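You operate a simulated robot arm through the tools that you are given. There is no shell and no other tool.

You run a simulated robot arm. Do the job below in one go: nothing can be reset, and whatever is moved stays where it is left.

Task
Clear the sink, plug it and fill it to about the 5 L line.
Fine: its blue jug and sponge onto the drainer; plug it before it fills; tap off after; the rest stays. Set down upright: blue jug.
Where things are to end (x, y in the base frame): blue jug within 6 cm of [42, -23]; blue sponge within 6 cm of [56, -23].
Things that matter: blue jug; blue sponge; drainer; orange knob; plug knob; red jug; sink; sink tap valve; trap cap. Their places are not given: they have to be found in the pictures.

The check looks at the end state, three seconds after you hand in, the way a careful person would. Anything else that was tipped, shoved, dropped, spilled or broken makes it a failure.

Robot
A 6-joint arm with a two-finger parallel gripper, fixed in place. Base frame: the origin is at the foot of the arm, x ahead of it, y to its left, z up. Lengths are in cm, angles in rad, forces in N, time in s.
With the tool pointing down near the work surface it reaches from about 22 to 62 cm from the base axis. Its first joint turns from -1.152 to 1.152 rad. Payload 2.7 kg.
The tool frame sits at the grasp point between the pads (the TCP): z along the fingers, y along the line on which they close. The tips reach 2.3 cm beyond it. The gripper opens to 9.4 cm. The fingers are 3.8 cm wide and 1 cm thick; the gripper's body (5.4 by 9.6 cm) begins 3.9 cm behind the TCP.
Orientation is that of the tool frame in the base frame, as a unit quaternion [w, x, y, z]. With the fingers straight down and closing along the base's y, the tool's x points along the base's -x, its y along +y and its z along -z.

Tools
- The arm moves only by the tool send_rows. Its argument "deltas" is a list of rows, each a list of 7 numbers: the shift along the tool's x, y, z in cm, then the turn, a rotation vector about the tool's x, y, z in rad, then the closure, from 0 (fully open) to 1 (shut). In form: [[dx, dy, dz, wx, wy, wz, grip], ...]. A call has 1 to 20 rows; each row is the pose to reach, as a shift and turn from the pose commanded when the call began, along the tool's axes at that moment. Each row takes 0.2 s and may step no farther than 5 cm and 0.15 rad from the row before; otherwise, or with a gripper value out of range, the whole call is refused. A pose out of reach is approached as far as the arm can. The call stops where the force on the tool passes 40 N (or 10 N more than at its start, if that is more) or the arm is blocked; 0.2 s more then pass. The fingers move at their own pace (about 4.5 cm/s each) and stop on an object; they squeeze with about 42 N. The grip force told is the motor's: it shows also when the fingers shut on nothing. Time passes only in rows, and 0.2 s behind the last, so rows that repeat a pose let the fingers close. It gives the time, the measured TCP pose, the force on the tool (base axes), the opening and the grip force at its end, in the units of the frame above (readings bear some noise), with the torque about the TCP (base axes, N m) and any sound that the robot's microphone picked up.
- Cameras (640 x 400 px; columns grow to the right, rows downward): "scene" is fixed at [6.3, -43.85, 142.57]; the picture's right is [0.80, -0.60, 0.00], its down [-0.28, -0.38, -0.88] and it looks along [0.53, 0.71, -0.47] (base axes); focal length 216 px, centre (320, 200). "wrist" rides on the gripper at [8.6, 1.6, -7.5] in the tool frame; the picture's right is [-0.18, 0.98, 0.00], its down [-0.58, -0.11, -0.81] and it looks along [-0.79, -0.15, 0.59] (tool axes); focal length 243 px, centre (320, 200).
- grab_frame(camera): a new picture of that camera. It takes no simulated time.
- point_at(camera, pixels): for up to 12 pixels [column, row] of the newest picture of that camera ("zoom" is the newest enlarged one), the place [x, y, z] in the base frame of the surface seen there, good to about 0.2 cm, but the place of the scene camera against the robot may be out by one fixed shift of up to 2.5 cm in any direction. It takes no simulated time.
- enlarge(camera, box): a new picture of the part [left, top, right, bottom] of that camera's present view, enlarged. It takes no simulated time.
- finish_job(): hands the job in; it is judged then, once.

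Unless the task says otherwise, let go and move clear before handing in.

The tools are called after "Request:" as a command line: name --pt "numbers of a row" for each row, then --argument value for the rest, lists and objects as JSON in quotes. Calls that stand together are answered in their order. send_rows: Moves the arm, as the interface text tells. Its arguments: {"type":"object","properties":{"deltas":{"type":"array","items":{"type":"array","items":{"type":"number"}}}},"required":["deltas"]} The other tools are called the same way: grab_frame (camera) takes a picture; point_at (camera, pixels) gives the place of the surface under pixels of a picture; enlarge (camera, box) takes an enlarged picture of a part of a camera's view; finish_job () hands the job in.

At the start:

```text
time: 0.0
position: [29.42, 1.5, 132.52]
tcp_rot: [0.001, 0.0, 1.0, -0.001]
force: [0.3, 1.2, -0.4]
moment: [0.0, 0.03, 0.0]
width: 9.41
finger_force: 0.0
```

scene: 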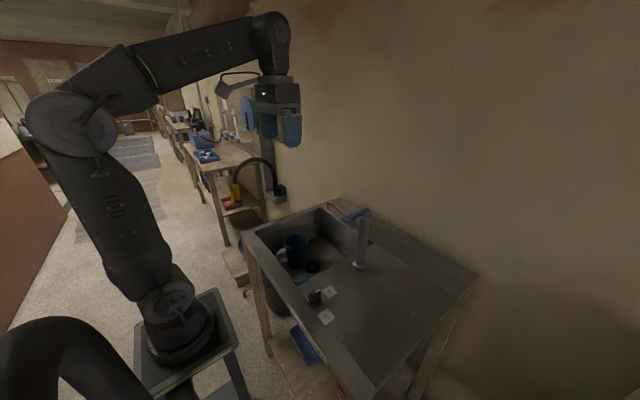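
wrist: 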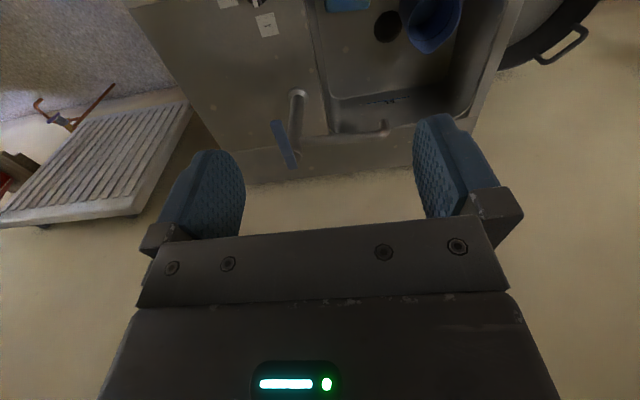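

The scene picture shows a sink unit with a blue jug in the bowl (around pixel 295,250) and a tap at (362,240). I'll look closer before moving.

Request:
enlarge --camera "scene" --box '[230, 190, 390, 290]'

Request:
enlarge --camera "scene" --box '[230, 190, 490, 400]'

Request:
enlarge --camera "wrist" --box '[200, 0, 520, 200]'

```text
4.00 times, centred on (310, 240) of scene
```

zoom: 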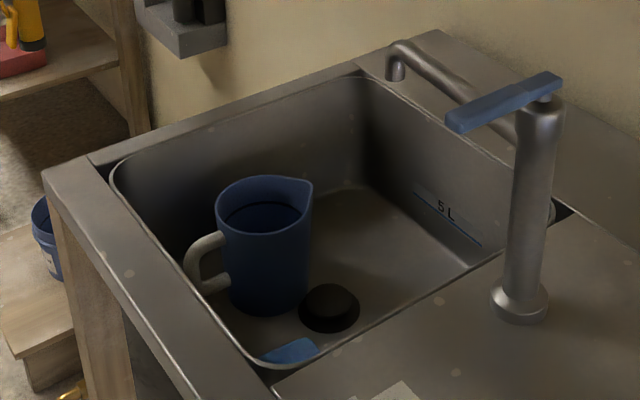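

```text
1.90 times, centred on (360, 295) of scene
```

zoom: 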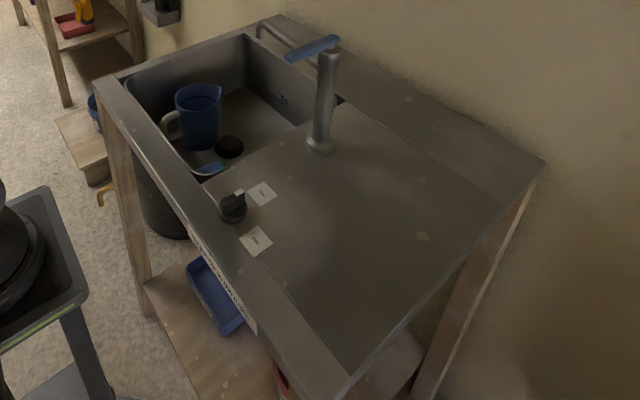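

```text
2.00 times, centred on (360, 100) of wrist
```

zoom: 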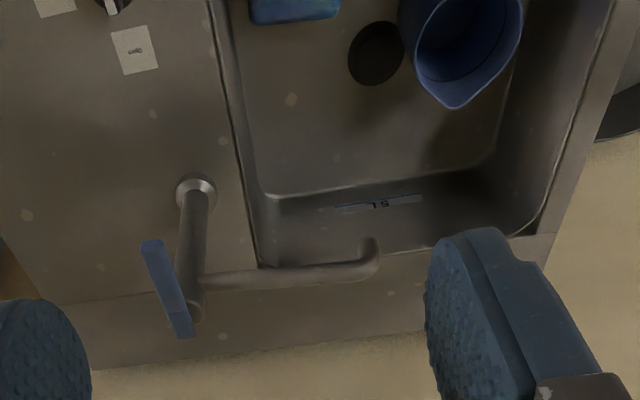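

The knob at about (315,298) has two labelled cards beside it, likely the plug knob. I'll zoom on that, the underside, and the jug, and query positions.

Request:
enlarge --camera "scene" --box '[300, 280, 348, 330]'

Request:
enlarge --camera "scene" --box '[230, 270, 400, 400]'

Request:
enlarge --camera "scene" --box '[270, 225, 334, 285]'

Request:
point_at --camera "scene" --pixels '[[313, 267], [302, 277], [295, 240], [316, 292], [330, 292], [326, 316], [359, 265], [358, 215], [330, 206], [258, 230], [380, 300], [345, 350]]'

```text
8.00 times, centred on (324, 305) of scene
```

zoom: 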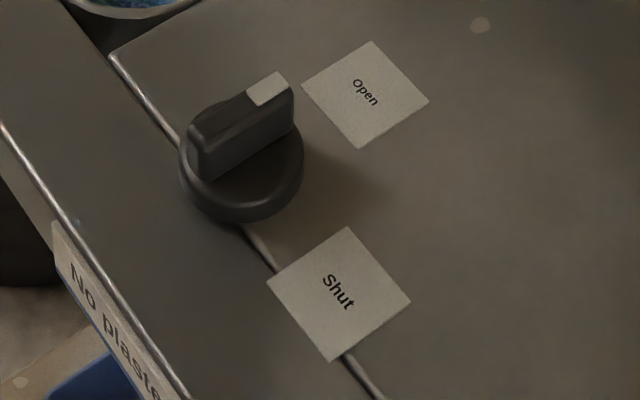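

```text
3.08 times, centred on (315, 335) of scene
```

zoom: 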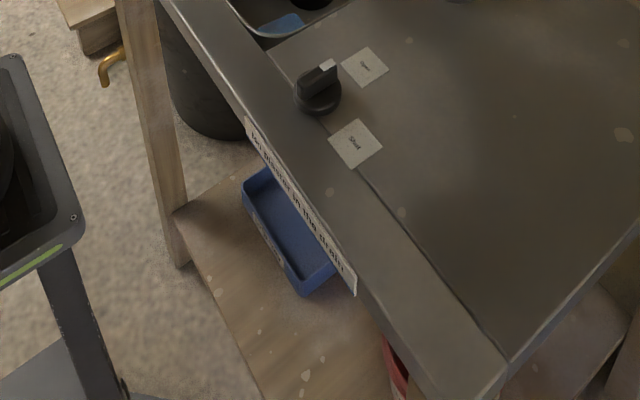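

```text
6.67 times, centred on (302, 255) of scene
```

zoom: 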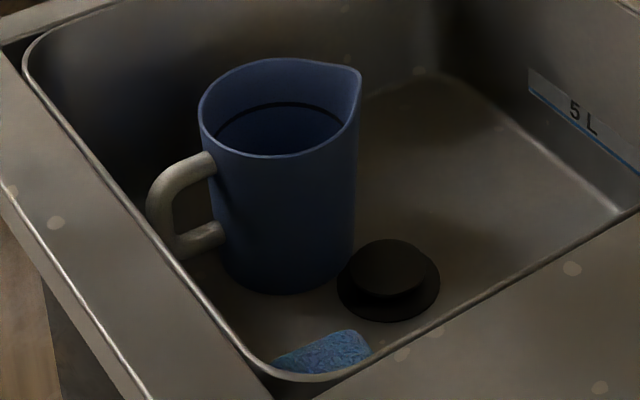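

```text
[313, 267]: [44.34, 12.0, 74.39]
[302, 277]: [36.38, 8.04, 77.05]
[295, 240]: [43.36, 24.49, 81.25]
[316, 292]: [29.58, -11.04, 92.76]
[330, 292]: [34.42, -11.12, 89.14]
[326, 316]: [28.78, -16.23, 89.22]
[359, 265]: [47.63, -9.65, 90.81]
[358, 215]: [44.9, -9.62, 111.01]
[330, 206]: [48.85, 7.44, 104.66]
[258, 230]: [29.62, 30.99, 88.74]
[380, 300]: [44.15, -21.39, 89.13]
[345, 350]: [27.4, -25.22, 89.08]
```

The black knob points at the "Open" card, so the plug is currently open and must be turned to "Shut". I'll look for the orange knob, red jug and trap cap in both views.

Request:
enlarge --camera "scene" --box '[240, 250, 300, 310]'

Request:
enlarge --camera "scene" --box '[170, 130, 290, 230]'

Request:
enlarge --camera "scene" --box '[300, 330, 480, 400]'

Request:
enlarge --camera "wrist" --box '[0, 60, 240, 210]'

Request:
enlarge --camera "scene" --box '[330, 190, 390, 280]'

```text
6.67 times, centred on (270, 280) of scene
```

zoom: 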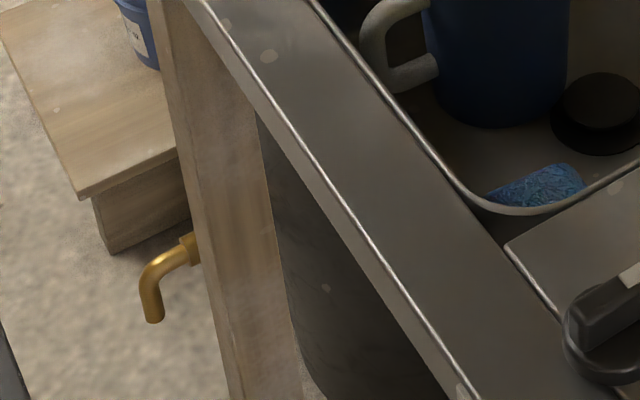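

```text
4.00 times, centred on (230, 180) of scene
```

zoom: 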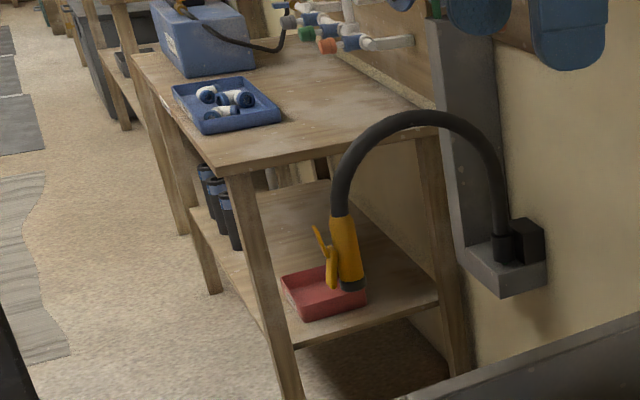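

```text
3.56 times, centred on (390, 365) of scene
```

zoom: 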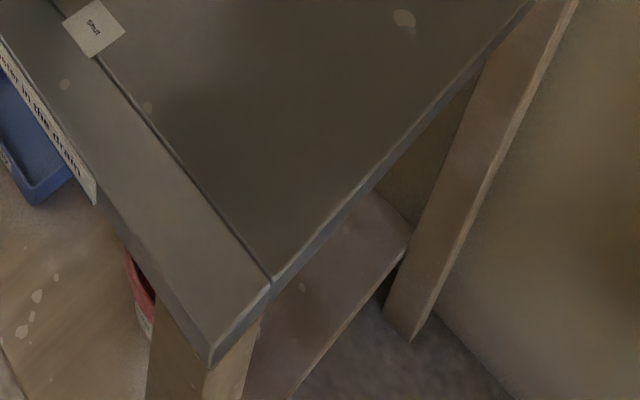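

```text
2.67 times, centred on (120, 135) of wrist
```

zoom: 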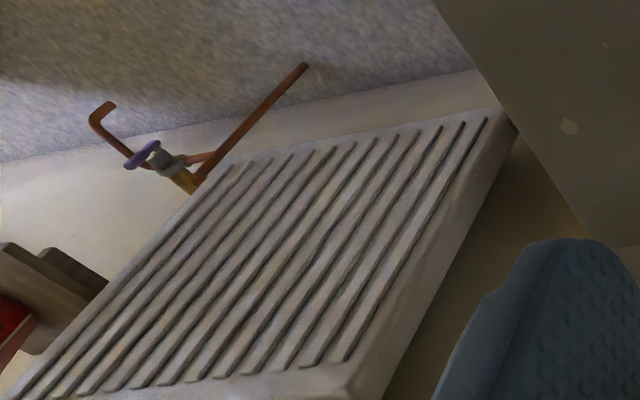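

```text
4.44 times, centred on (360, 235) of scene
```

zoom: 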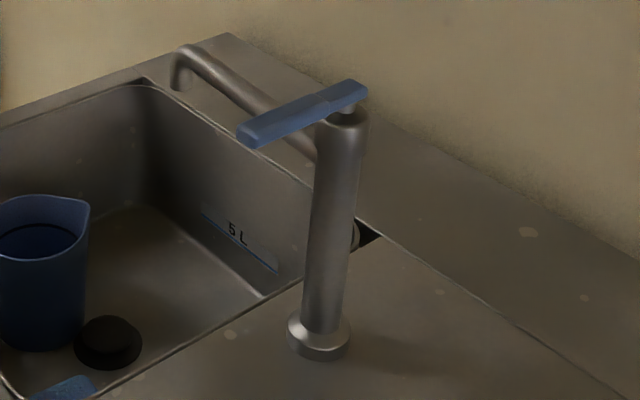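

The plug is a black pop-up disc in the bowl near (313,267), apparently raised. I'll read positions from the wrist camera, which is tied to the robot, to compare with scene readings.

Request:
grab_frame --camera "wrist"

Request:
point_at --camera "wrist" --pixels '[[266, 26], [297, 94], [283, 140], [384, 125], [385, 27], [425, 50], [346, 5], [430, 20], [225, 1], [100, 150], [450, 100], [200, 50]]'

Request:
point_at --camera "scene" --pixels '[[330, 292], [304, 272], [300, 275], [312, 240], [300, 236], [284, 255], [275, 220], [320, 207], [341, 245], [475, 275], [367, 390], [361, 213]]'

```text
taken
```

wrist: 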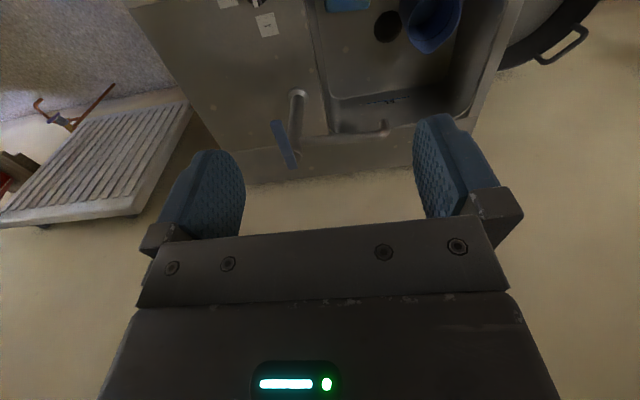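

```text
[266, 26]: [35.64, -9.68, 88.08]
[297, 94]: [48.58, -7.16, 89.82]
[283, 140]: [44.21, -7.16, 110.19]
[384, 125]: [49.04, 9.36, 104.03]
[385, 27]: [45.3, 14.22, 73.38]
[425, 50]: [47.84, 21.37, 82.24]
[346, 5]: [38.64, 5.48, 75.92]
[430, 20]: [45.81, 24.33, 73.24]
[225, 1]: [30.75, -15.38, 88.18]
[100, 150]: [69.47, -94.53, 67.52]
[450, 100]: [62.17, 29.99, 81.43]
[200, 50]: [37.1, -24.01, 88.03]
```

```text
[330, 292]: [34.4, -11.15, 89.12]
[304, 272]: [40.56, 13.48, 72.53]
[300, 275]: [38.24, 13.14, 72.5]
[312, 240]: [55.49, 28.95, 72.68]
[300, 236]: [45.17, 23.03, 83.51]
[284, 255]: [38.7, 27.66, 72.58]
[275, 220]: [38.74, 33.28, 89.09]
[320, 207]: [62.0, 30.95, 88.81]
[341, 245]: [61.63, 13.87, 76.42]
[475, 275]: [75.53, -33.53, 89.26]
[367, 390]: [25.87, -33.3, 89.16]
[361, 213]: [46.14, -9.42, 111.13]
```

Comparing readings (Open card: scene (34.4,-11.1,89.1), wrist (35.6,-9.7,88.1)), the scene camera reads about (-1,-2,+1) off. I'll move the gripper back and left to view the bowl, jug and sponge from the wrist.

Request:
send_rows --pt "0.7 3.3 2.9 0 0 0 0" --pt "1.4 6.6 5.8 0 0 0 0" --pt "2.1 9.9 8.7 0 0 0 0" --pt "2.8 13.2 11.6 0 0 0 0" --pt "3.4 16.5 14.5 0 0 0 0" --pt "3.4 16.5 14.5 0 0 0 0"

Request:
grab_frame --camera "wrist"

Request:
grab_frame --camera "scene"

```text
time: 1.4
position: [25.83, 18.09, 117.85]
tcp_rot: [0.0, 0.0, 1.0, -0.001]
force: [-0.7, 0.3, 0.8]
moment: [0.04, 0.02, 0.01]
width: 9.39
finger_force: 0.0
```

```text
taken
```

wrist: 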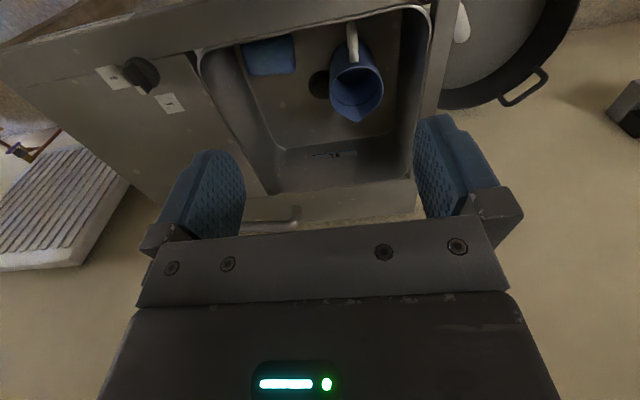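

```text
taken
```

scene: 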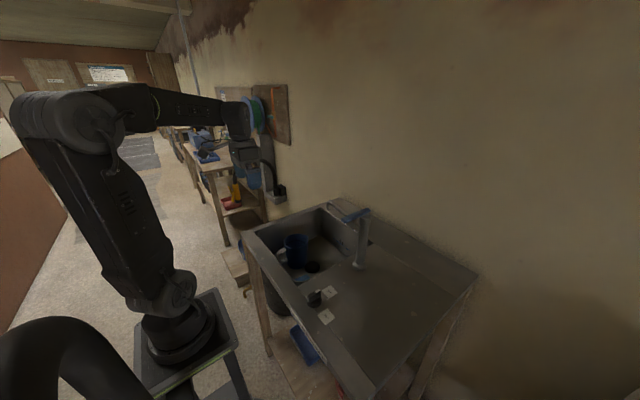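

The wrist now shows the jug (355,85), its handle toward the arm (352,40), sponge (270,55), drain (322,83) and knob (142,73). I'll enlarge and read coordinates.

Request:
enlarge --camera "wrist" --box '[190, 0, 446, 160]'

Request:
point_at --camera "wrist" --pixels '[[333, 85], [382, 88], [358, 122], [357, 66], [352, 25], [352, 45], [355, 60], [360, 95], [355, 115], [322, 83], [322, 93], [320, 72]]'

Request:
point_at --camera "wrist" --pixels '[[247, 45], [294, 38], [252, 72], [294, 72], [270, 55], [142, 70], [150, 90], [168, 103], [112, 78], [300, 130], [390, 130], [425, 60]]'

```text
2.50 times, centred on (318, 80) of wrist
```

zoom: 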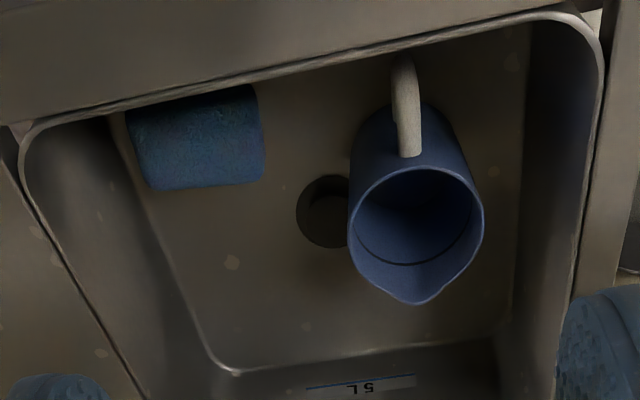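

```text
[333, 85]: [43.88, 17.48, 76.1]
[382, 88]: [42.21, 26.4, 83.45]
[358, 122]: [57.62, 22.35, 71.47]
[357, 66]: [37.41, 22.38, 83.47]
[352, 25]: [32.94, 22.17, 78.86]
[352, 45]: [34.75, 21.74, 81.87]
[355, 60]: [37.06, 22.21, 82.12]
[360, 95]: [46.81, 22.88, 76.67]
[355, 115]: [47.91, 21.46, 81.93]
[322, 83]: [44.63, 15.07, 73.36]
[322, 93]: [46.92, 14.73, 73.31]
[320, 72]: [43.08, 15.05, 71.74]
```

```text
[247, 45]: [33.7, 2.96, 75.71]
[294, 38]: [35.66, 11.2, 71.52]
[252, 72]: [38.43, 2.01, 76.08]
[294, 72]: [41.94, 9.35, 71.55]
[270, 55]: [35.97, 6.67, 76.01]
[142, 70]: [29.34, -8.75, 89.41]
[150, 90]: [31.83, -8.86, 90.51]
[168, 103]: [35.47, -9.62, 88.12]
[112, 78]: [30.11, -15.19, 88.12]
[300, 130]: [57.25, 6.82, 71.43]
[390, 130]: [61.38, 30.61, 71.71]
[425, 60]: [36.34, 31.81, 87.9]
```

The jug rim is near z 83.5, floor 71.5, with its handle toward −x. I'll measure the rim's left and right edges and the handle in the enlarged view to judge whether the 9.4 cm opening spans it.

Request:
point_at --camera "zoom" --pixels '[[351, 215], [356, 200], [350, 230], [484, 215], [479, 200], [482, 225], [415, 302], [418, 168], [460, 178], [375, 182], [380, 285], [450, 285]]'

Request:
point_at --camera "zoom" --pixels '[[362, 140], [470, 140], [402, 65], [410, 150], [398, 110], [421, 110], [400, 250], [420, 270], [415, 262], [560, 20], [400, 45], [300, 75]]'

Request:
enlarge --camera "wrist" --box '[310, 10, 410, 130]'

```text
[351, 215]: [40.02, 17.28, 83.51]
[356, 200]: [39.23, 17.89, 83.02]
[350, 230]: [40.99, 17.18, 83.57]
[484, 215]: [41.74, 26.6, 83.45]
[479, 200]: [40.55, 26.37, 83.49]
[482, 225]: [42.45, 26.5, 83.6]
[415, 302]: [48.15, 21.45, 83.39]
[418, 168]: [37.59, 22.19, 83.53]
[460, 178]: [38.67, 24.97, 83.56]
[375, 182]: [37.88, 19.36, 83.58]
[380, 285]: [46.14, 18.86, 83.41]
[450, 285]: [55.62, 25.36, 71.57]
```

```text
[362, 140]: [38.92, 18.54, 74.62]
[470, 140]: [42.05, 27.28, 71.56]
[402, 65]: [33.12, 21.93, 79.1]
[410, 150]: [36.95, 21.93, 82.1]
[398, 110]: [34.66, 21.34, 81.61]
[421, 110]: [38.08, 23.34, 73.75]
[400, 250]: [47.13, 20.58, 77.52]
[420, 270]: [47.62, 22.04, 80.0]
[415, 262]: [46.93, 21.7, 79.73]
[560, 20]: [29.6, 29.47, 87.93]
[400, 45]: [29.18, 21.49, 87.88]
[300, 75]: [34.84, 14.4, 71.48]
```

```text
3.33 times, centred on (360, 70) of wrist
```

zoom: 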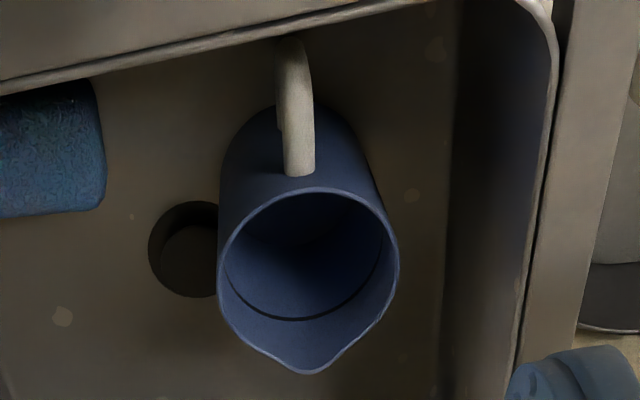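

The jug rim spans y 17.15 to 26.6 (about 9.4 cm), too wide to straddle, so I'll pinch its −y wall instead. First I check the gripper/camera shape and the inside of the jug.

Request:
enlarge --camera "scene" --box '[205, 80, 305, 210]'

Request:
point_at --camera "wrist" --pixels '[[355, 72], [355, 78], [355, 84], [355, 90], [355, 95], [355, 100], [350, 80], [365, 85], [370, 75], [345, 75], [340, 90], [371, 95]]'

Request:
point_at --camera "wrist" --pixels '[[246, 46], [265, 35], [293, 33], [295, 60], [294, 70], [252, 74], [270, 72], [280, 45], [205, 50], [230, 80], [300, 28], [200, 65]]'

```text
3.08 times, centred on (255, 145) of scene
```

zoom: 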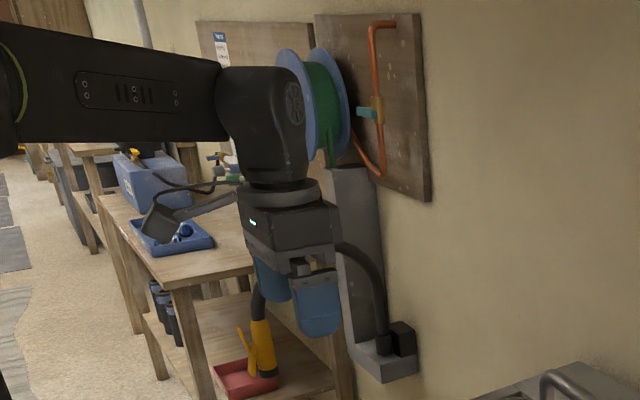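

```text
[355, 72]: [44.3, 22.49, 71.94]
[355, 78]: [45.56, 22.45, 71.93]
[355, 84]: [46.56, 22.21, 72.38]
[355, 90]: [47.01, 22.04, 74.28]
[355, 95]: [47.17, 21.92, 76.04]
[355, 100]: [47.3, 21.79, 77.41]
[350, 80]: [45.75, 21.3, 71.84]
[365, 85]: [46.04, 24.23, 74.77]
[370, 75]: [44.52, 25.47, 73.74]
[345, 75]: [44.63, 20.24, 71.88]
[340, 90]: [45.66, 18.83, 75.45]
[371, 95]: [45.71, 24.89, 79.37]
```

```text
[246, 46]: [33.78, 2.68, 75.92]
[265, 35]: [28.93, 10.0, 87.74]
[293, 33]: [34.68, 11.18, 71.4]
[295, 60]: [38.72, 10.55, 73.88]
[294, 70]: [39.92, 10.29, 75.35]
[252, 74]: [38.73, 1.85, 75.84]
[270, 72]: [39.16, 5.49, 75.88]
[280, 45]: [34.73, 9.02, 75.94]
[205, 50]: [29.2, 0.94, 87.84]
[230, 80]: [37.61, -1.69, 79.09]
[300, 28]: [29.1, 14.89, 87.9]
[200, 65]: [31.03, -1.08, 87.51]
```

The jug is empty (inner bottom reads z 71.9), so a wall pinch is safe. I'll hover over its −y/+x wall with the fingers part-closed and yawed 0.45 rad so the camera box stays clear of the sink's near rim and the spout.

Request:
send_rows --pt "-4.5 0 0 0 0 -0.15 0.45" --pt "-9 -0.1 2 0 0 -0.3 0.45" --pt "-13.5 -0.2 4 0 0 -0.45 0.45" --pt "-18.27 -0.33 5 0 0 -0.45 0.45" --pt "-18.27 -0.33 9.5 0 0 -0.45 0.45" --pt "-18.27 -0.33 14 0 0 -0.45 0.45" --pt "-18.27 -0.33 18.5 0 0 -0.45 0.45" --pt "-18.27 -0.33 19.85 0 0 -0.45 0.45"

Request:
grab_frame --camera "wrist"

Request:
enlarge --camera "scene" --box '[210, 120, 390, 290]'

```text
time: 3.2
position: [44.27, 17.39, 98.14]
tcp_rot: [0.0, -0.222, 0.975, -0.001]
force: [-1.0, -0.1, -0.1]
moment: [0.01, -0.03, -0.01]
width: 5.19
finger_force: 0.1
```

```text
taken
```

wrist: 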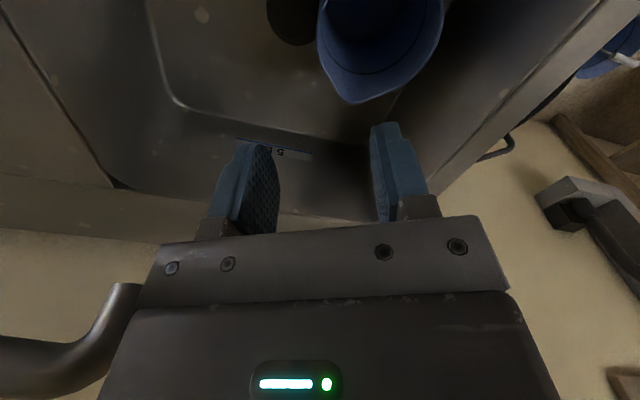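

```text
2.35 times, centred on (300, 205) of scene
```

zoom: 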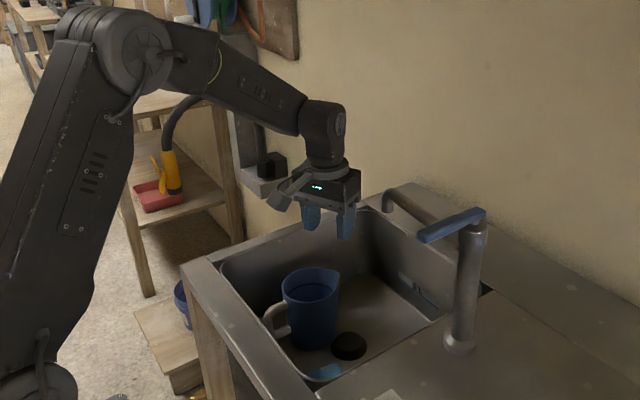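

The gripper hovers at z 98 with clear margin from the spout (seen at lower left, 120,300). I'll read the rim points near the pinch spot.

Request:
point_at --camera "wrist" --pixels '[[318, 45], [319, 25], [321, 8], [326, 70], [335, 88], [352, 100], [385, 95], [415, 73], [443, 25], [444, 6], [370, 30], [340, 3]]'

Request:
enlarge --camera "wrist" --box '[260, 0, 460, 120]'

```text
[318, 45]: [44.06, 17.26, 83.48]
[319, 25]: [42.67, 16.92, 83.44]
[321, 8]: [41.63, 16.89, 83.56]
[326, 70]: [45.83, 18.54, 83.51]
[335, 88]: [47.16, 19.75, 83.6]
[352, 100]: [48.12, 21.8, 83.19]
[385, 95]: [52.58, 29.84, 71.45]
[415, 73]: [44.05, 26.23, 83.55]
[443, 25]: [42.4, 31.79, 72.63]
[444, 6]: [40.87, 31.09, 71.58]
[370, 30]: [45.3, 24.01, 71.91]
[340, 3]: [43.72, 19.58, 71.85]
```

```text
3.20 times, centred on (360, 60) of wrist
```

zoom: 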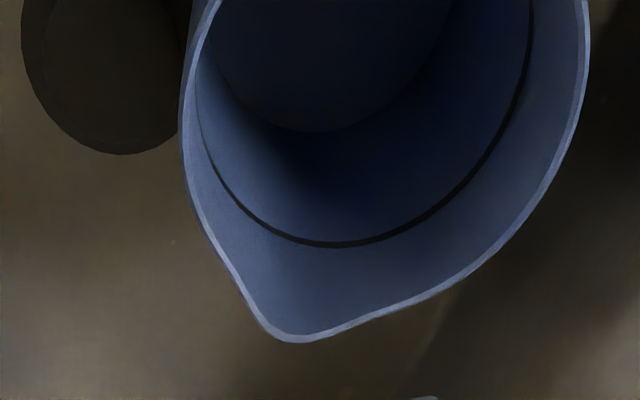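

Rim points near the pinch, e.g. (44.06,17.26) and (42.67,16.92), agree with a circle centred (42.0,21.7), so the fingers will straddle the wall. I'll descend to z≈81 and then close.

Request:
send_rows --pt "0 0.15 4.5 0 0 0 0.45" --pt "0 0.15 9 0 0 0 0.45" --pt "0 0.15 13 0 0 0 0.45" --pt "0 0.15 15.5 0 0 0 0.45" --pt "0 0.15 17.1 0 0 0 0.45" --pt "0 0.15 17.1 0 0 0 0.45"

Request:
grab_frame --camera "wrist"

Request:
enlarge --camera "scene" --box '[250, 170, 380, 290]'

```text
time: 4.6
position: [44.09, 17.56, 81.13]
tcp_rot: [-0.001, -0.222, 0.975, -0.001]
force: [0.0, 0.2, -1.4]
moment: [0.02, -0.01, -0.01]
width: 5.16
finger_force: 0.0
```

```text
taken
```

wrist: 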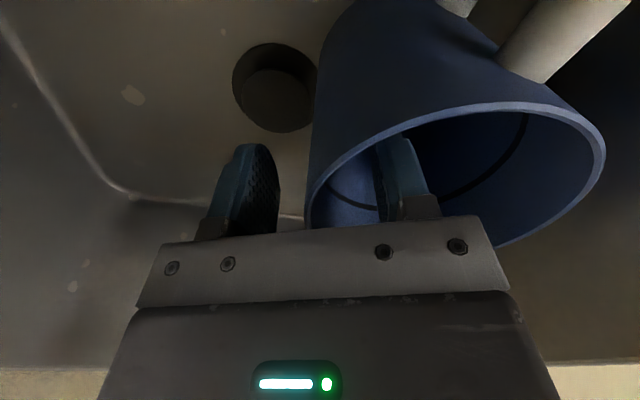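

```text
3.33 times, centred on (315, 230) of scene
```

zoom: 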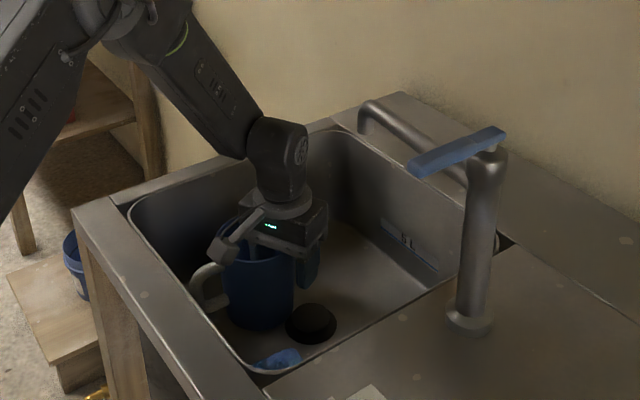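

The wall sits between the two fingers (left finger at 250,190 outside, right at 400,180 inside the jug). I'll close on it.

Request:
send_rows --pt "0 0 0 0 0 0 0.7" --pt "0 0 0 0 0 0 0.9" --pt "0 0 0 0 0 0 1" --pt "0 0 0 0 0 0 1" --pt "0 0 0 0 0 0 1" --pt "0 0 0 0 0 0 1"

Request:
grab_frame --camera "wrist"

```text
time: 6.0
position: [44.25, 17.68, 81.18]
tcp_rot: [0.003, -0.222, 0.975, -0.001]
force: [-2.3, 3.8, 18.4]
moment: [1.73, 0.9, 0.12]
width: 0.94
finger_force: 42.5
```

```text
taken
```

wrist: 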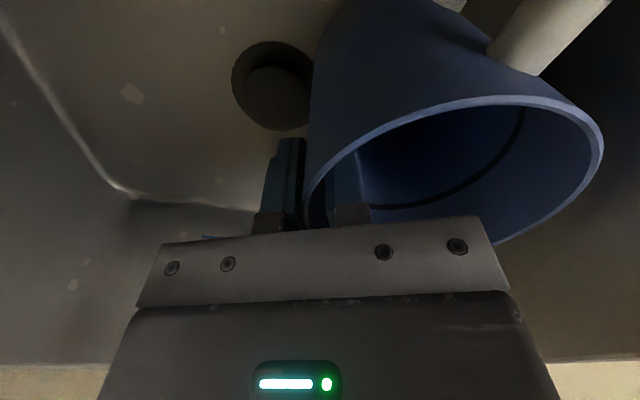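

The jug wall is gripped (width 0.94 cm, 42 N). I'll lift gently 2 cm first to check that it hangs properly.

Request:
send_rows --pt "0 0 -0.5 0 0 0 1" --pt "0 0 -1 0 0 0 1" --pt "0 0 -2 0 0 0 1" --pt "0 0 -2.5 0 0 0 1" --pt "0 0 -2.5 0 0 0 1"

Request:
grab_frame --camera "wrist"

Request:
enlarge --camera "scene" --box '[250, 170, 380, 290]'

```text
time: 7.2
position: [44.03, 17.7, 83.51]
tcp_rot: [-0.001, -0.223, 0.975, 0.0]
force: [-0.6, -0.6, -1.0]
moment: [-0.04, -0.02, -0.03]
width: 0.88
finger_force: 42.2
```

```text
taken
```

wrist: 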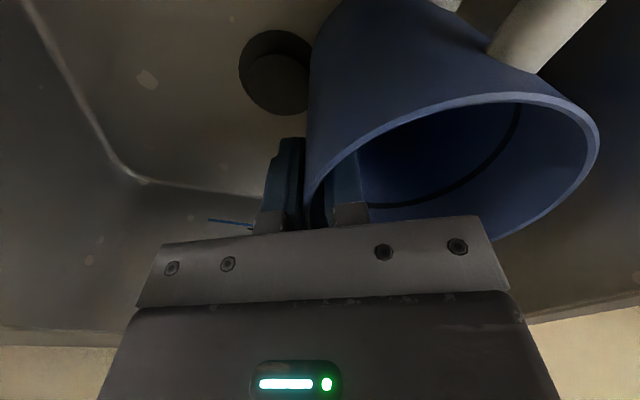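

```text
3.33 times, centred on (315, 230) of scene
```

zoom: 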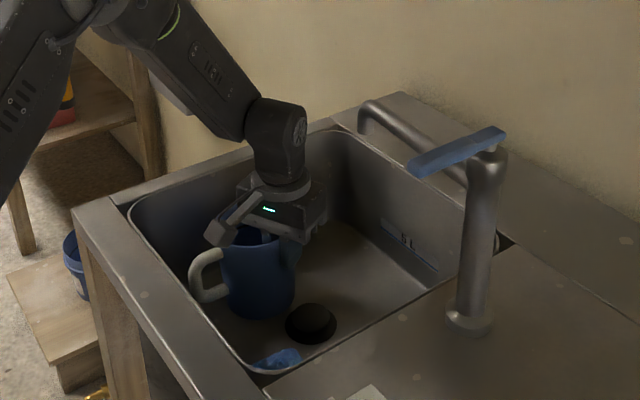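

The jug lifted cleanly and hangs near upright. Before carrying it past the tap, I'll measure the lever and tap extents in this zoom.

Request:
point_at --camera "zoom" --pixels '[[413, 167], [425, 170], [440, 158], [470, 148], [500, 137], [488, 155], [480, 200], [470, 290], [372, 110], [368, 130], [455, 180], [325, 345]]'

Request:
enlarge --camera "scene" --box '[320, 190, 400, 290]'

```text
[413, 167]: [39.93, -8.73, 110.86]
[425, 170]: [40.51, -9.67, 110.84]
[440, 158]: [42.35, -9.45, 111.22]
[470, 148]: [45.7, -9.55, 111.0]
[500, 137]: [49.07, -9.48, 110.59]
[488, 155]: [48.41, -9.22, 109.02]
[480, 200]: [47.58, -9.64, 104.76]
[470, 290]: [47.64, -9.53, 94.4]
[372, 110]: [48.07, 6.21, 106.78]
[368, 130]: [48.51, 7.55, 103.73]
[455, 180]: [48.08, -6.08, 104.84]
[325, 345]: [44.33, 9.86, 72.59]
```

```text
4.00 times, centred on (360, 240) of scene
```

zoom: 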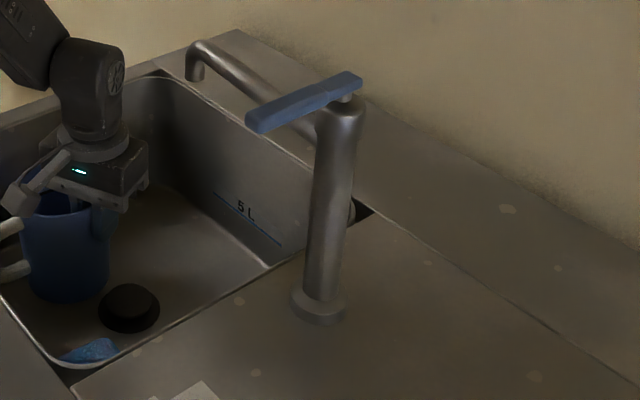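

Corrected for the camera offset, the lever runs from about (41,-7) to (50,-7.5) at z≈110. I'll raise the jug straight up and then above that height so it can pass over the tap with margin.

Request:
send_rows --pt "0 0 -3 0 0 0 1" --pt "0 0 -7 0 0 0 1" --pt "0 0 -11 0 0 0 1" --pt "0 0 -15 0 0 0 1" --pt "0.9 0.43 -19 0 0 0 1" --pt "1.8 0.87 -23 0 0 0 1" --pt "2.7 1.3 -27 0 0 0 1" --pt "3.6 1.73 -31 0 0 0 1" --pt "3.6 1.73 -35 0 0 0 1" --pt "3.6 1.73 -39 0 0 0 1" --pt "3.6 1.73 -43 0 0 0 1" --pt "3.6 1.73 -45 0 0 0 1" --pt "3.6 1.73 -45 0 0 0 1"

Request:
grab_frame --camera "wrist"

Request:
grab_frame --camera "scene"

```text
time: 10.0
position: [39.9, 17.65, 128.51]
tcp_rot: [0.0, -0.222, 0.975, -0.001]
force: [0.3, 0.3, -1.4]
moment: [-0.07, 0.01, 0.0]
width: 0.89
finger_force: 42.2
```

```text
taken
```

wrist: 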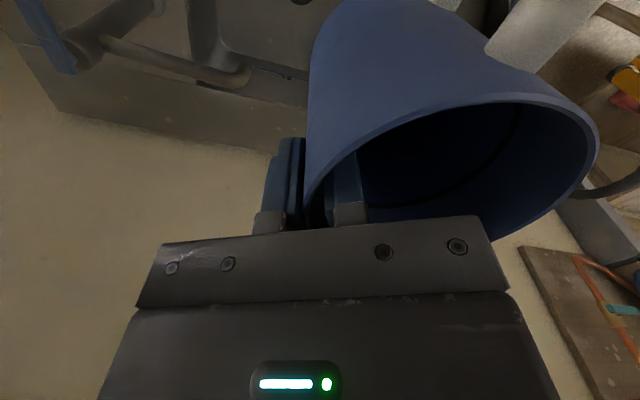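

```text
taken
```

scene: 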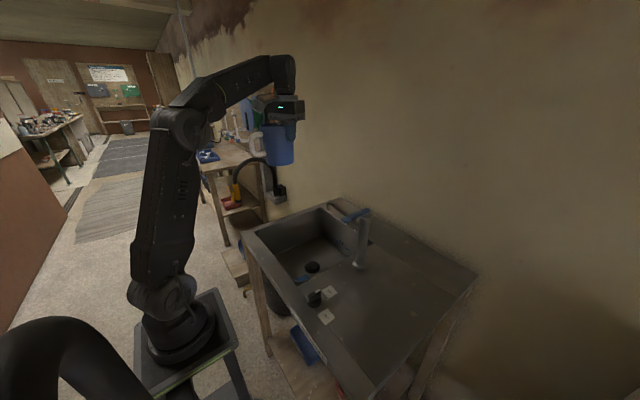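

The jug is held at z 128.5, so its bottom is ~118, above the lever. I'll carry it across to above the drainer target.

Request:
send_rows --pt "1.31 -3.52 0 0 0 0 1" --pt "2.62 -7.03 0 0 0 0 1" --pt "3.93 -10.55 0 0 0 0 1" --pt "5.24 -14.06 0 0 0 0 1" --pt "6.55 -17.58 0 0 0 0 1" --pt "7.87 -21.1 0 0 0 0 1" --pt "9.18 -24.61 0 0 0 0 1" --pt "10.49 -28.13 0 0 0 0 1" --pt "11.8 -31.64 0 0 0 0 1" --pt "13.11 -35.16 0 0 0 0 1" --pt "14.42 -38.67 0 0 0 0 1" --pt "15.73 -42.19 0 0 0 0 1" --pt "15.73 -42.19 0 0 0 0 1"

Request:
grab_frame --camera "wrist"

Request:
grab_frame --camera "scene"

```text
time: 12.8
position: [43.23, -26.43, 126.87]
tcp_rot: [0.001, -0.224, 0.975, -0.002]
force: [0.9, -0.5, -0.9]
moment: [-0.06, -0.04, -0.02]
width: 0.91
finger_force: 41.6
out of reach, approached as far as the arm can: row 11, 12, 13
```

```text
taken
```

wrist: 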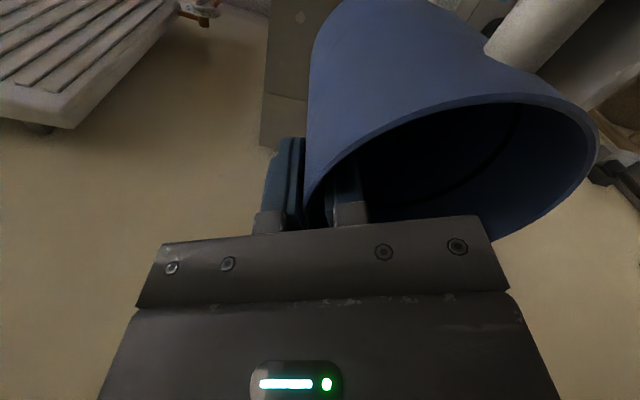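

```text
taken
```

scene: 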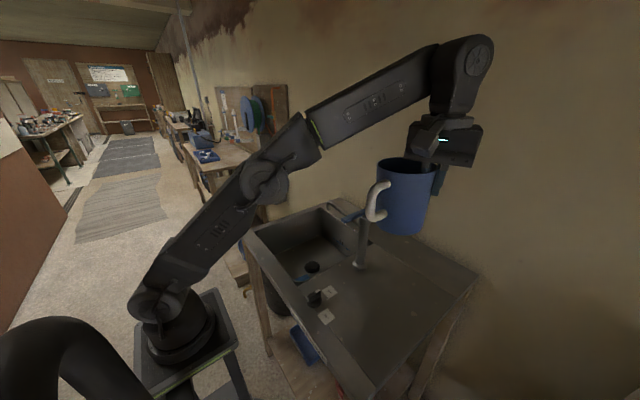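

The last rows were slightly beyond reach at that height, so the TCP sits at (43.2,-26.4,126.9). I'll descend part of the way, where reach is better, then re-check the pose.

Request:
send_rows --pt "0 0 3 0 0 0 1" --pt "0 0 6.5 0 0 0 1" --pt "0 0 10 0 0 0 1" --pt "0 0 13.5 0 0 0 1" --pt "0 0 17 0 0 0 1" --pt "0 0 20 0 0 0 1" --pt "0 0 22 0 0 0 1" --pt "0 0 22 0 0 0 1"

Request:
grab_frame --camera "wrist"

Request:
grab_frame --camera "scene"

```text
time: 14.6
position: [43.06, -26.34, 104.95]
tcp_rot: [0.0, -0.222, 0.975, -0.001]
force: [-0.1, 0.7, -1.4]
moment: [-0.03, 0.0, -0.04]
width: 0.92
finger_force: 41.9
```

```text
taken
```

wrist: 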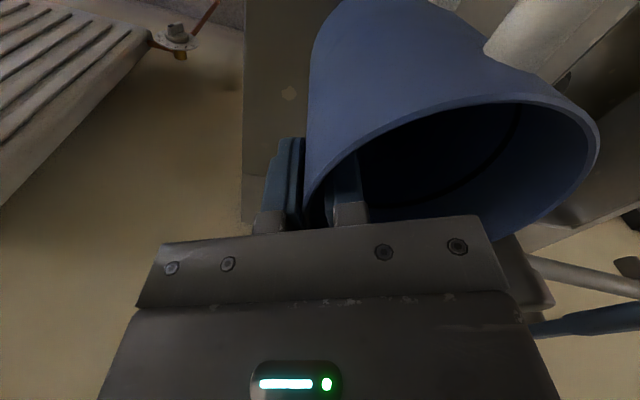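

```text
taken
```

scene: 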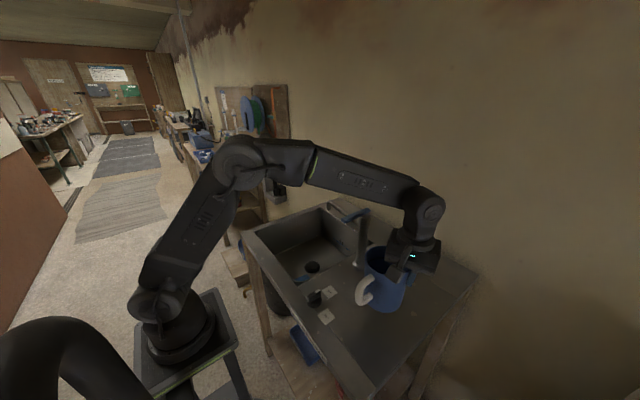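

The jug now hangs over the drainer with its centre near (41,-22.1). I'll shift about 1 cm toward the target and lower to just above contact.

Request:
send_rows --pt "-0.25 -0.6 1.5 0 0 0 1" --pt "-0.51 -1.24 3 0 0 0 1" --pt "-0.51 -1.24 4.5 0 0 0 1" --pt "-0.51 -1.24 5.5 0 0 0 1" --pt "-0.51 -1.24 6.2 0 0 0 1" --pt "-0.51 -1.24 6.2 0 0 0 1"

Request:
enlarge --camera "scene" --box '[310, 210, 450, 330]'

```text
time: 16.0
position: [44.06, -27.22, 98.77]
tcp_rot: [0.001, -0.223, 0.975, -0.001]
force: [-0.7, -0.6, -1.5]
moment: [-0.08, -0.03, -0.01]
width: 0.92
finger_force: 41.8
```

```text
3.33 times, centred on (380, 270) of scene
```

zoom: 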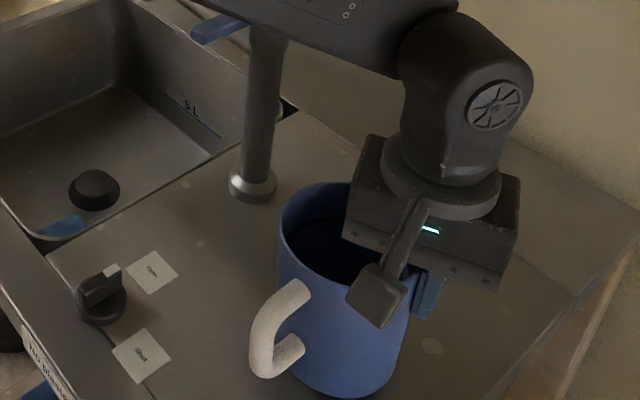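

The jug is about 1 cm above the drainer with no contact force yet. I'll lower slowly until it touches.

Request:
send_rows --pt "0 0 0.2 0 0 0 1" --pt "0 0 0.4 0 0 0 1" --pt "0 0 0.6 0 0 0 1" --pt "0 0 0.8 0 0 0 1" --pt "0 0 0.8 0 0 0 1"

```text
time: 17.2
position: [44.05, -27.17, 98.0]
tcp_rot: [0.001, -0.222, 0.975, -0.001]
force: [-0.3, -0.2, -1.6]
moment: [-0.08, -0.04, -0.05]
width: 0.9
finger_force: 41.4
```

No contact yet at z 98.0. I'll continue in small steps.

Request:
send_rows --pt "0 0 0.1 0 0 0 1" --pt "0 0 0.2 0 0 0 1" --pt "0 0 0.3 0 0 0 1" --pt "0 0 0.4 0 0 0 1" --pt "0 0 0.4 0 0 0 1"

```text
time: 18.4
position: [44.03, -27.31, 97.79]
tcp_rot: [0.001, -0.223, 0.975, -0.003]
force: [0.3, -5.6, 25.5]
moment: [1.47, 0.69, 0.16]
width: 0.94
finger_force: 41.8
```

The jug is on the drainer (25 N upward, same signature as before the lift). I'll open the fingers to a partial width and check.

Request:
send_rows --pt "0 0 -0.1 0 0 0 0.85" --pt "0 0 -0.1 0 0 0 0.7" --pt "0 0 -0.1 0 0 0 0.55" --pt "0 0 -0.1 0 0 0 0.5" --pt "0 0 -0.1 0 0 0 0.5"

Request:
grab_frame --camera "wrist"

Request:
enlarge --camera "scene" --box '[310, 210, 450, 330]'

```text
time: 19.6
position: [43.91, -27.13, 97.78]
tcp_rot: [0.001, -0.222, 0.975, -0.001]
force: [-0.1, -0.2, -0.1]
moment: [0.02, 0.04, 0.0]
width: 4.72
finger_force: 0.1
```

```text
taken
```

wrist: 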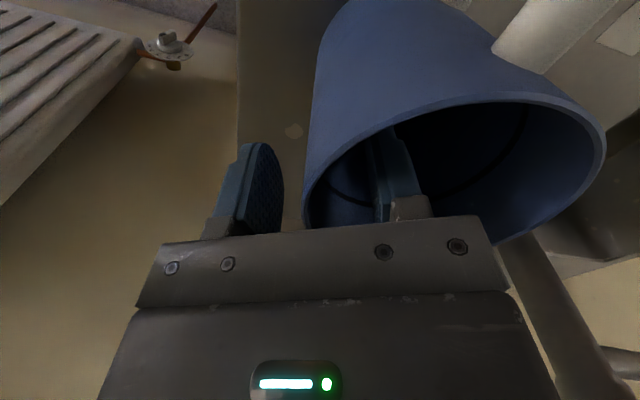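

```text
3.33 times, centred on (380, 270) of scene
```

zoom: 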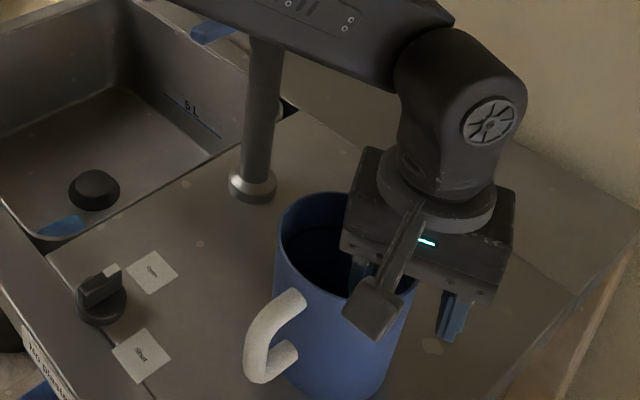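

The jug stands free on the drainer with the fingers clear of the wall on both sides. I'll rise straight up out of it.

Request:
send_rows --pt "0 0 -2 0 0 0 0.5" --pt "0 0 -5 0 0 0 0.5" --pt "0 0 -9 0 0 0 0.5" --pt "0 0 -13 0 0 0 0.5" --pt "0 0 -15 0 0 0 0.5" --pt "0 0 -15 0 0 0 0.5"

Request:
grab_frame --camera "wrist"

Request:
grab_frame --camera "scene"

```text
time: 21.0
position: [43.89, -27.13, 112.79]
tcp_rot: [0.001, -0.221, 0.975, -0.001]
force: [-0.2, -0.6, 0.9]
moment: [0.03, 0.0, -0.03]
width: 4.68
finger_force: 0.1
```

```text
taken
```

wrist: 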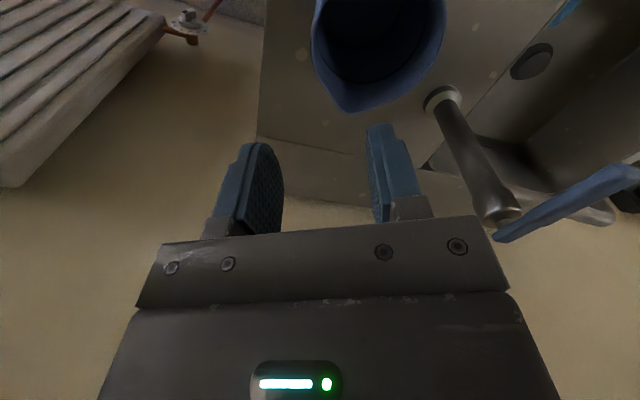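

```text
taken
```

scene: 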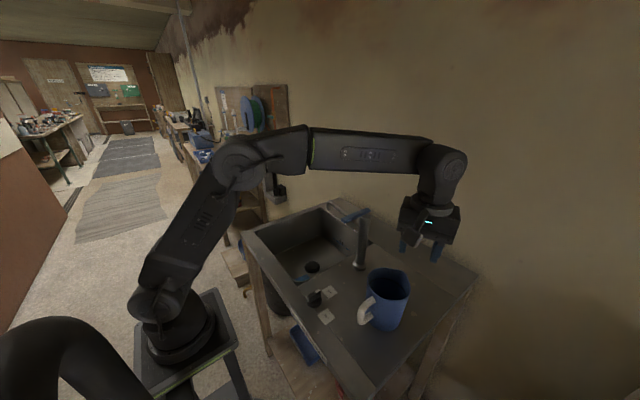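

The jug stands upright near (42,-23). Next I'll rise, pull back clear of the lever, and swing over to the bowl while yawing so that the camera ends on the +y side to view the sponge.

Request:
send_rows --pt "3.6 1.73 -3 0 0 0.14 0.5" --pt "7.2 3.46 -5.5 0 0 0.28 0.5" --pt "5.48 7.07 -8 0 0 0.42 0.5" --pt "3.74 10.67 -8 0 0 0.56 0.5" --pt "2.01 14.28 -8 0 0 0.7 0.5" --pt "0.28 17.88 -8 0 0 0.84 0.5" --pt "-1.45 21.48 -8 0 0 0.98 0.5" --pt "-3.18 25.09 -8 0 0 1.12 0.5" --pt "-4.92 28.69 -8 0 0 1.26 0.4" --pt "-6.65 32.3 -8 0 0 1.4 0.3" --pt "-8.38 35.9 -8 0 0 1.55 0.2" --pt "-10.11 39.5 -8 0 0 1.7 0.1" --pt "-11.84 43.1 -8 0 0 1.85 0" --pt "-13.14 45.81 -8 0 0 2.0 0" --pt "-13.14 45.81 -8 0 0 2.02 0"

Request:
grab_frame --camera "wrist"

Request:
grab_frame --camera "scene"

```text
time: 24.2
position: [35.99, 19.92, 120.77]
tcp_rot: [0.0, 0.708, 0.707, -0.002]
force: [-0.4, -0.3, 0.6]
moment: [0.01, 0.0, -0.02]
width: 9.4
finger_force: 0.0
```

```text
taken
```

wrist: 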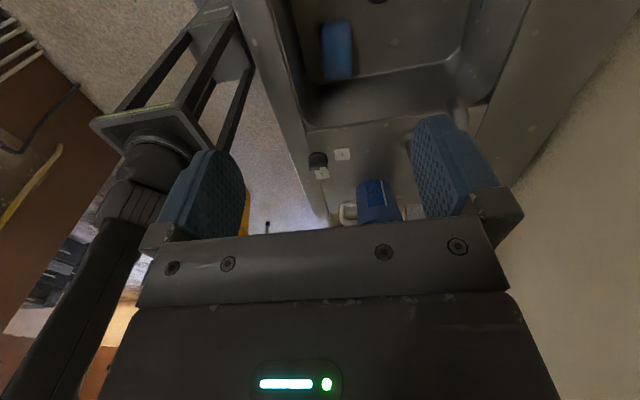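

```text
taken
```

scene: 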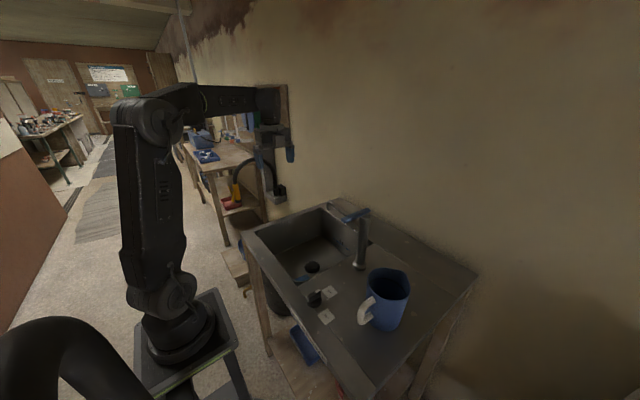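

The wrist view now shows the sponge (337,50), the bowl's near wall, knob (318,160) and jug (372,200). I'll enlarge and measure the sponge and walls.

Request:
enlarge --camera "wrist" --box '[250, 0, 490, 150]'

Request:
point_at --camera "wrist" --pixels '[[322, 27], [347, 22], [351, 76], [326, 80], [337, 50], [310, 50], [302, 70], [300, 90], [338, 88], [338, 105], [280, 60], [276, 40]]'

```text
2.67 times, centred on (370, 75) of wrist
```

zoom: 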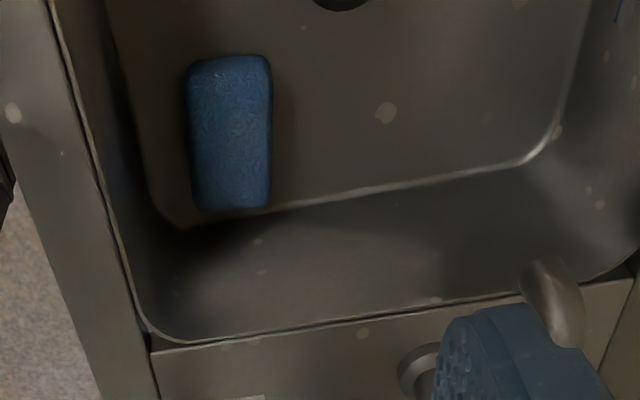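

```text
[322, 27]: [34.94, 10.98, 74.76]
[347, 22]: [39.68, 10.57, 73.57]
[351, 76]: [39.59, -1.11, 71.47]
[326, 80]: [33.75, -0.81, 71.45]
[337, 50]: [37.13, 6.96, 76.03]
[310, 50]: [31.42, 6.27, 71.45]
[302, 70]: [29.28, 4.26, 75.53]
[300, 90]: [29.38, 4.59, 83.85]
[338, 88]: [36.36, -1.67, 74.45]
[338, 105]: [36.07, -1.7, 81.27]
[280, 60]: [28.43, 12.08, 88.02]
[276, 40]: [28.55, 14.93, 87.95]
```

The bowl's near wall is at x≈29.3 and right wall at y≈-1.7. I'll measure the sponge's outline precisely.

Request:
point_at --camera "zoom" --pixels '[[200, 70], [262, 66], [264, 130], [262, 195], [205, 200], [195, 130], [230, 62], [232, 203], [230, 130], [186, 100], [274, 120], [186, 180]]'

```text
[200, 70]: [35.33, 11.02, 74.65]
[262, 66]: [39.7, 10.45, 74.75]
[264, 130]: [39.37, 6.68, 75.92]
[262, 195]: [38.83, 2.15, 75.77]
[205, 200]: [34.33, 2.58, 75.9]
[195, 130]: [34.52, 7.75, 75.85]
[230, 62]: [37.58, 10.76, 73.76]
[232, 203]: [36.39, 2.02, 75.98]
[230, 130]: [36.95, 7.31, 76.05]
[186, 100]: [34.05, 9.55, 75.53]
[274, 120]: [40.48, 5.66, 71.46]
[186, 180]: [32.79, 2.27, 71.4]
```

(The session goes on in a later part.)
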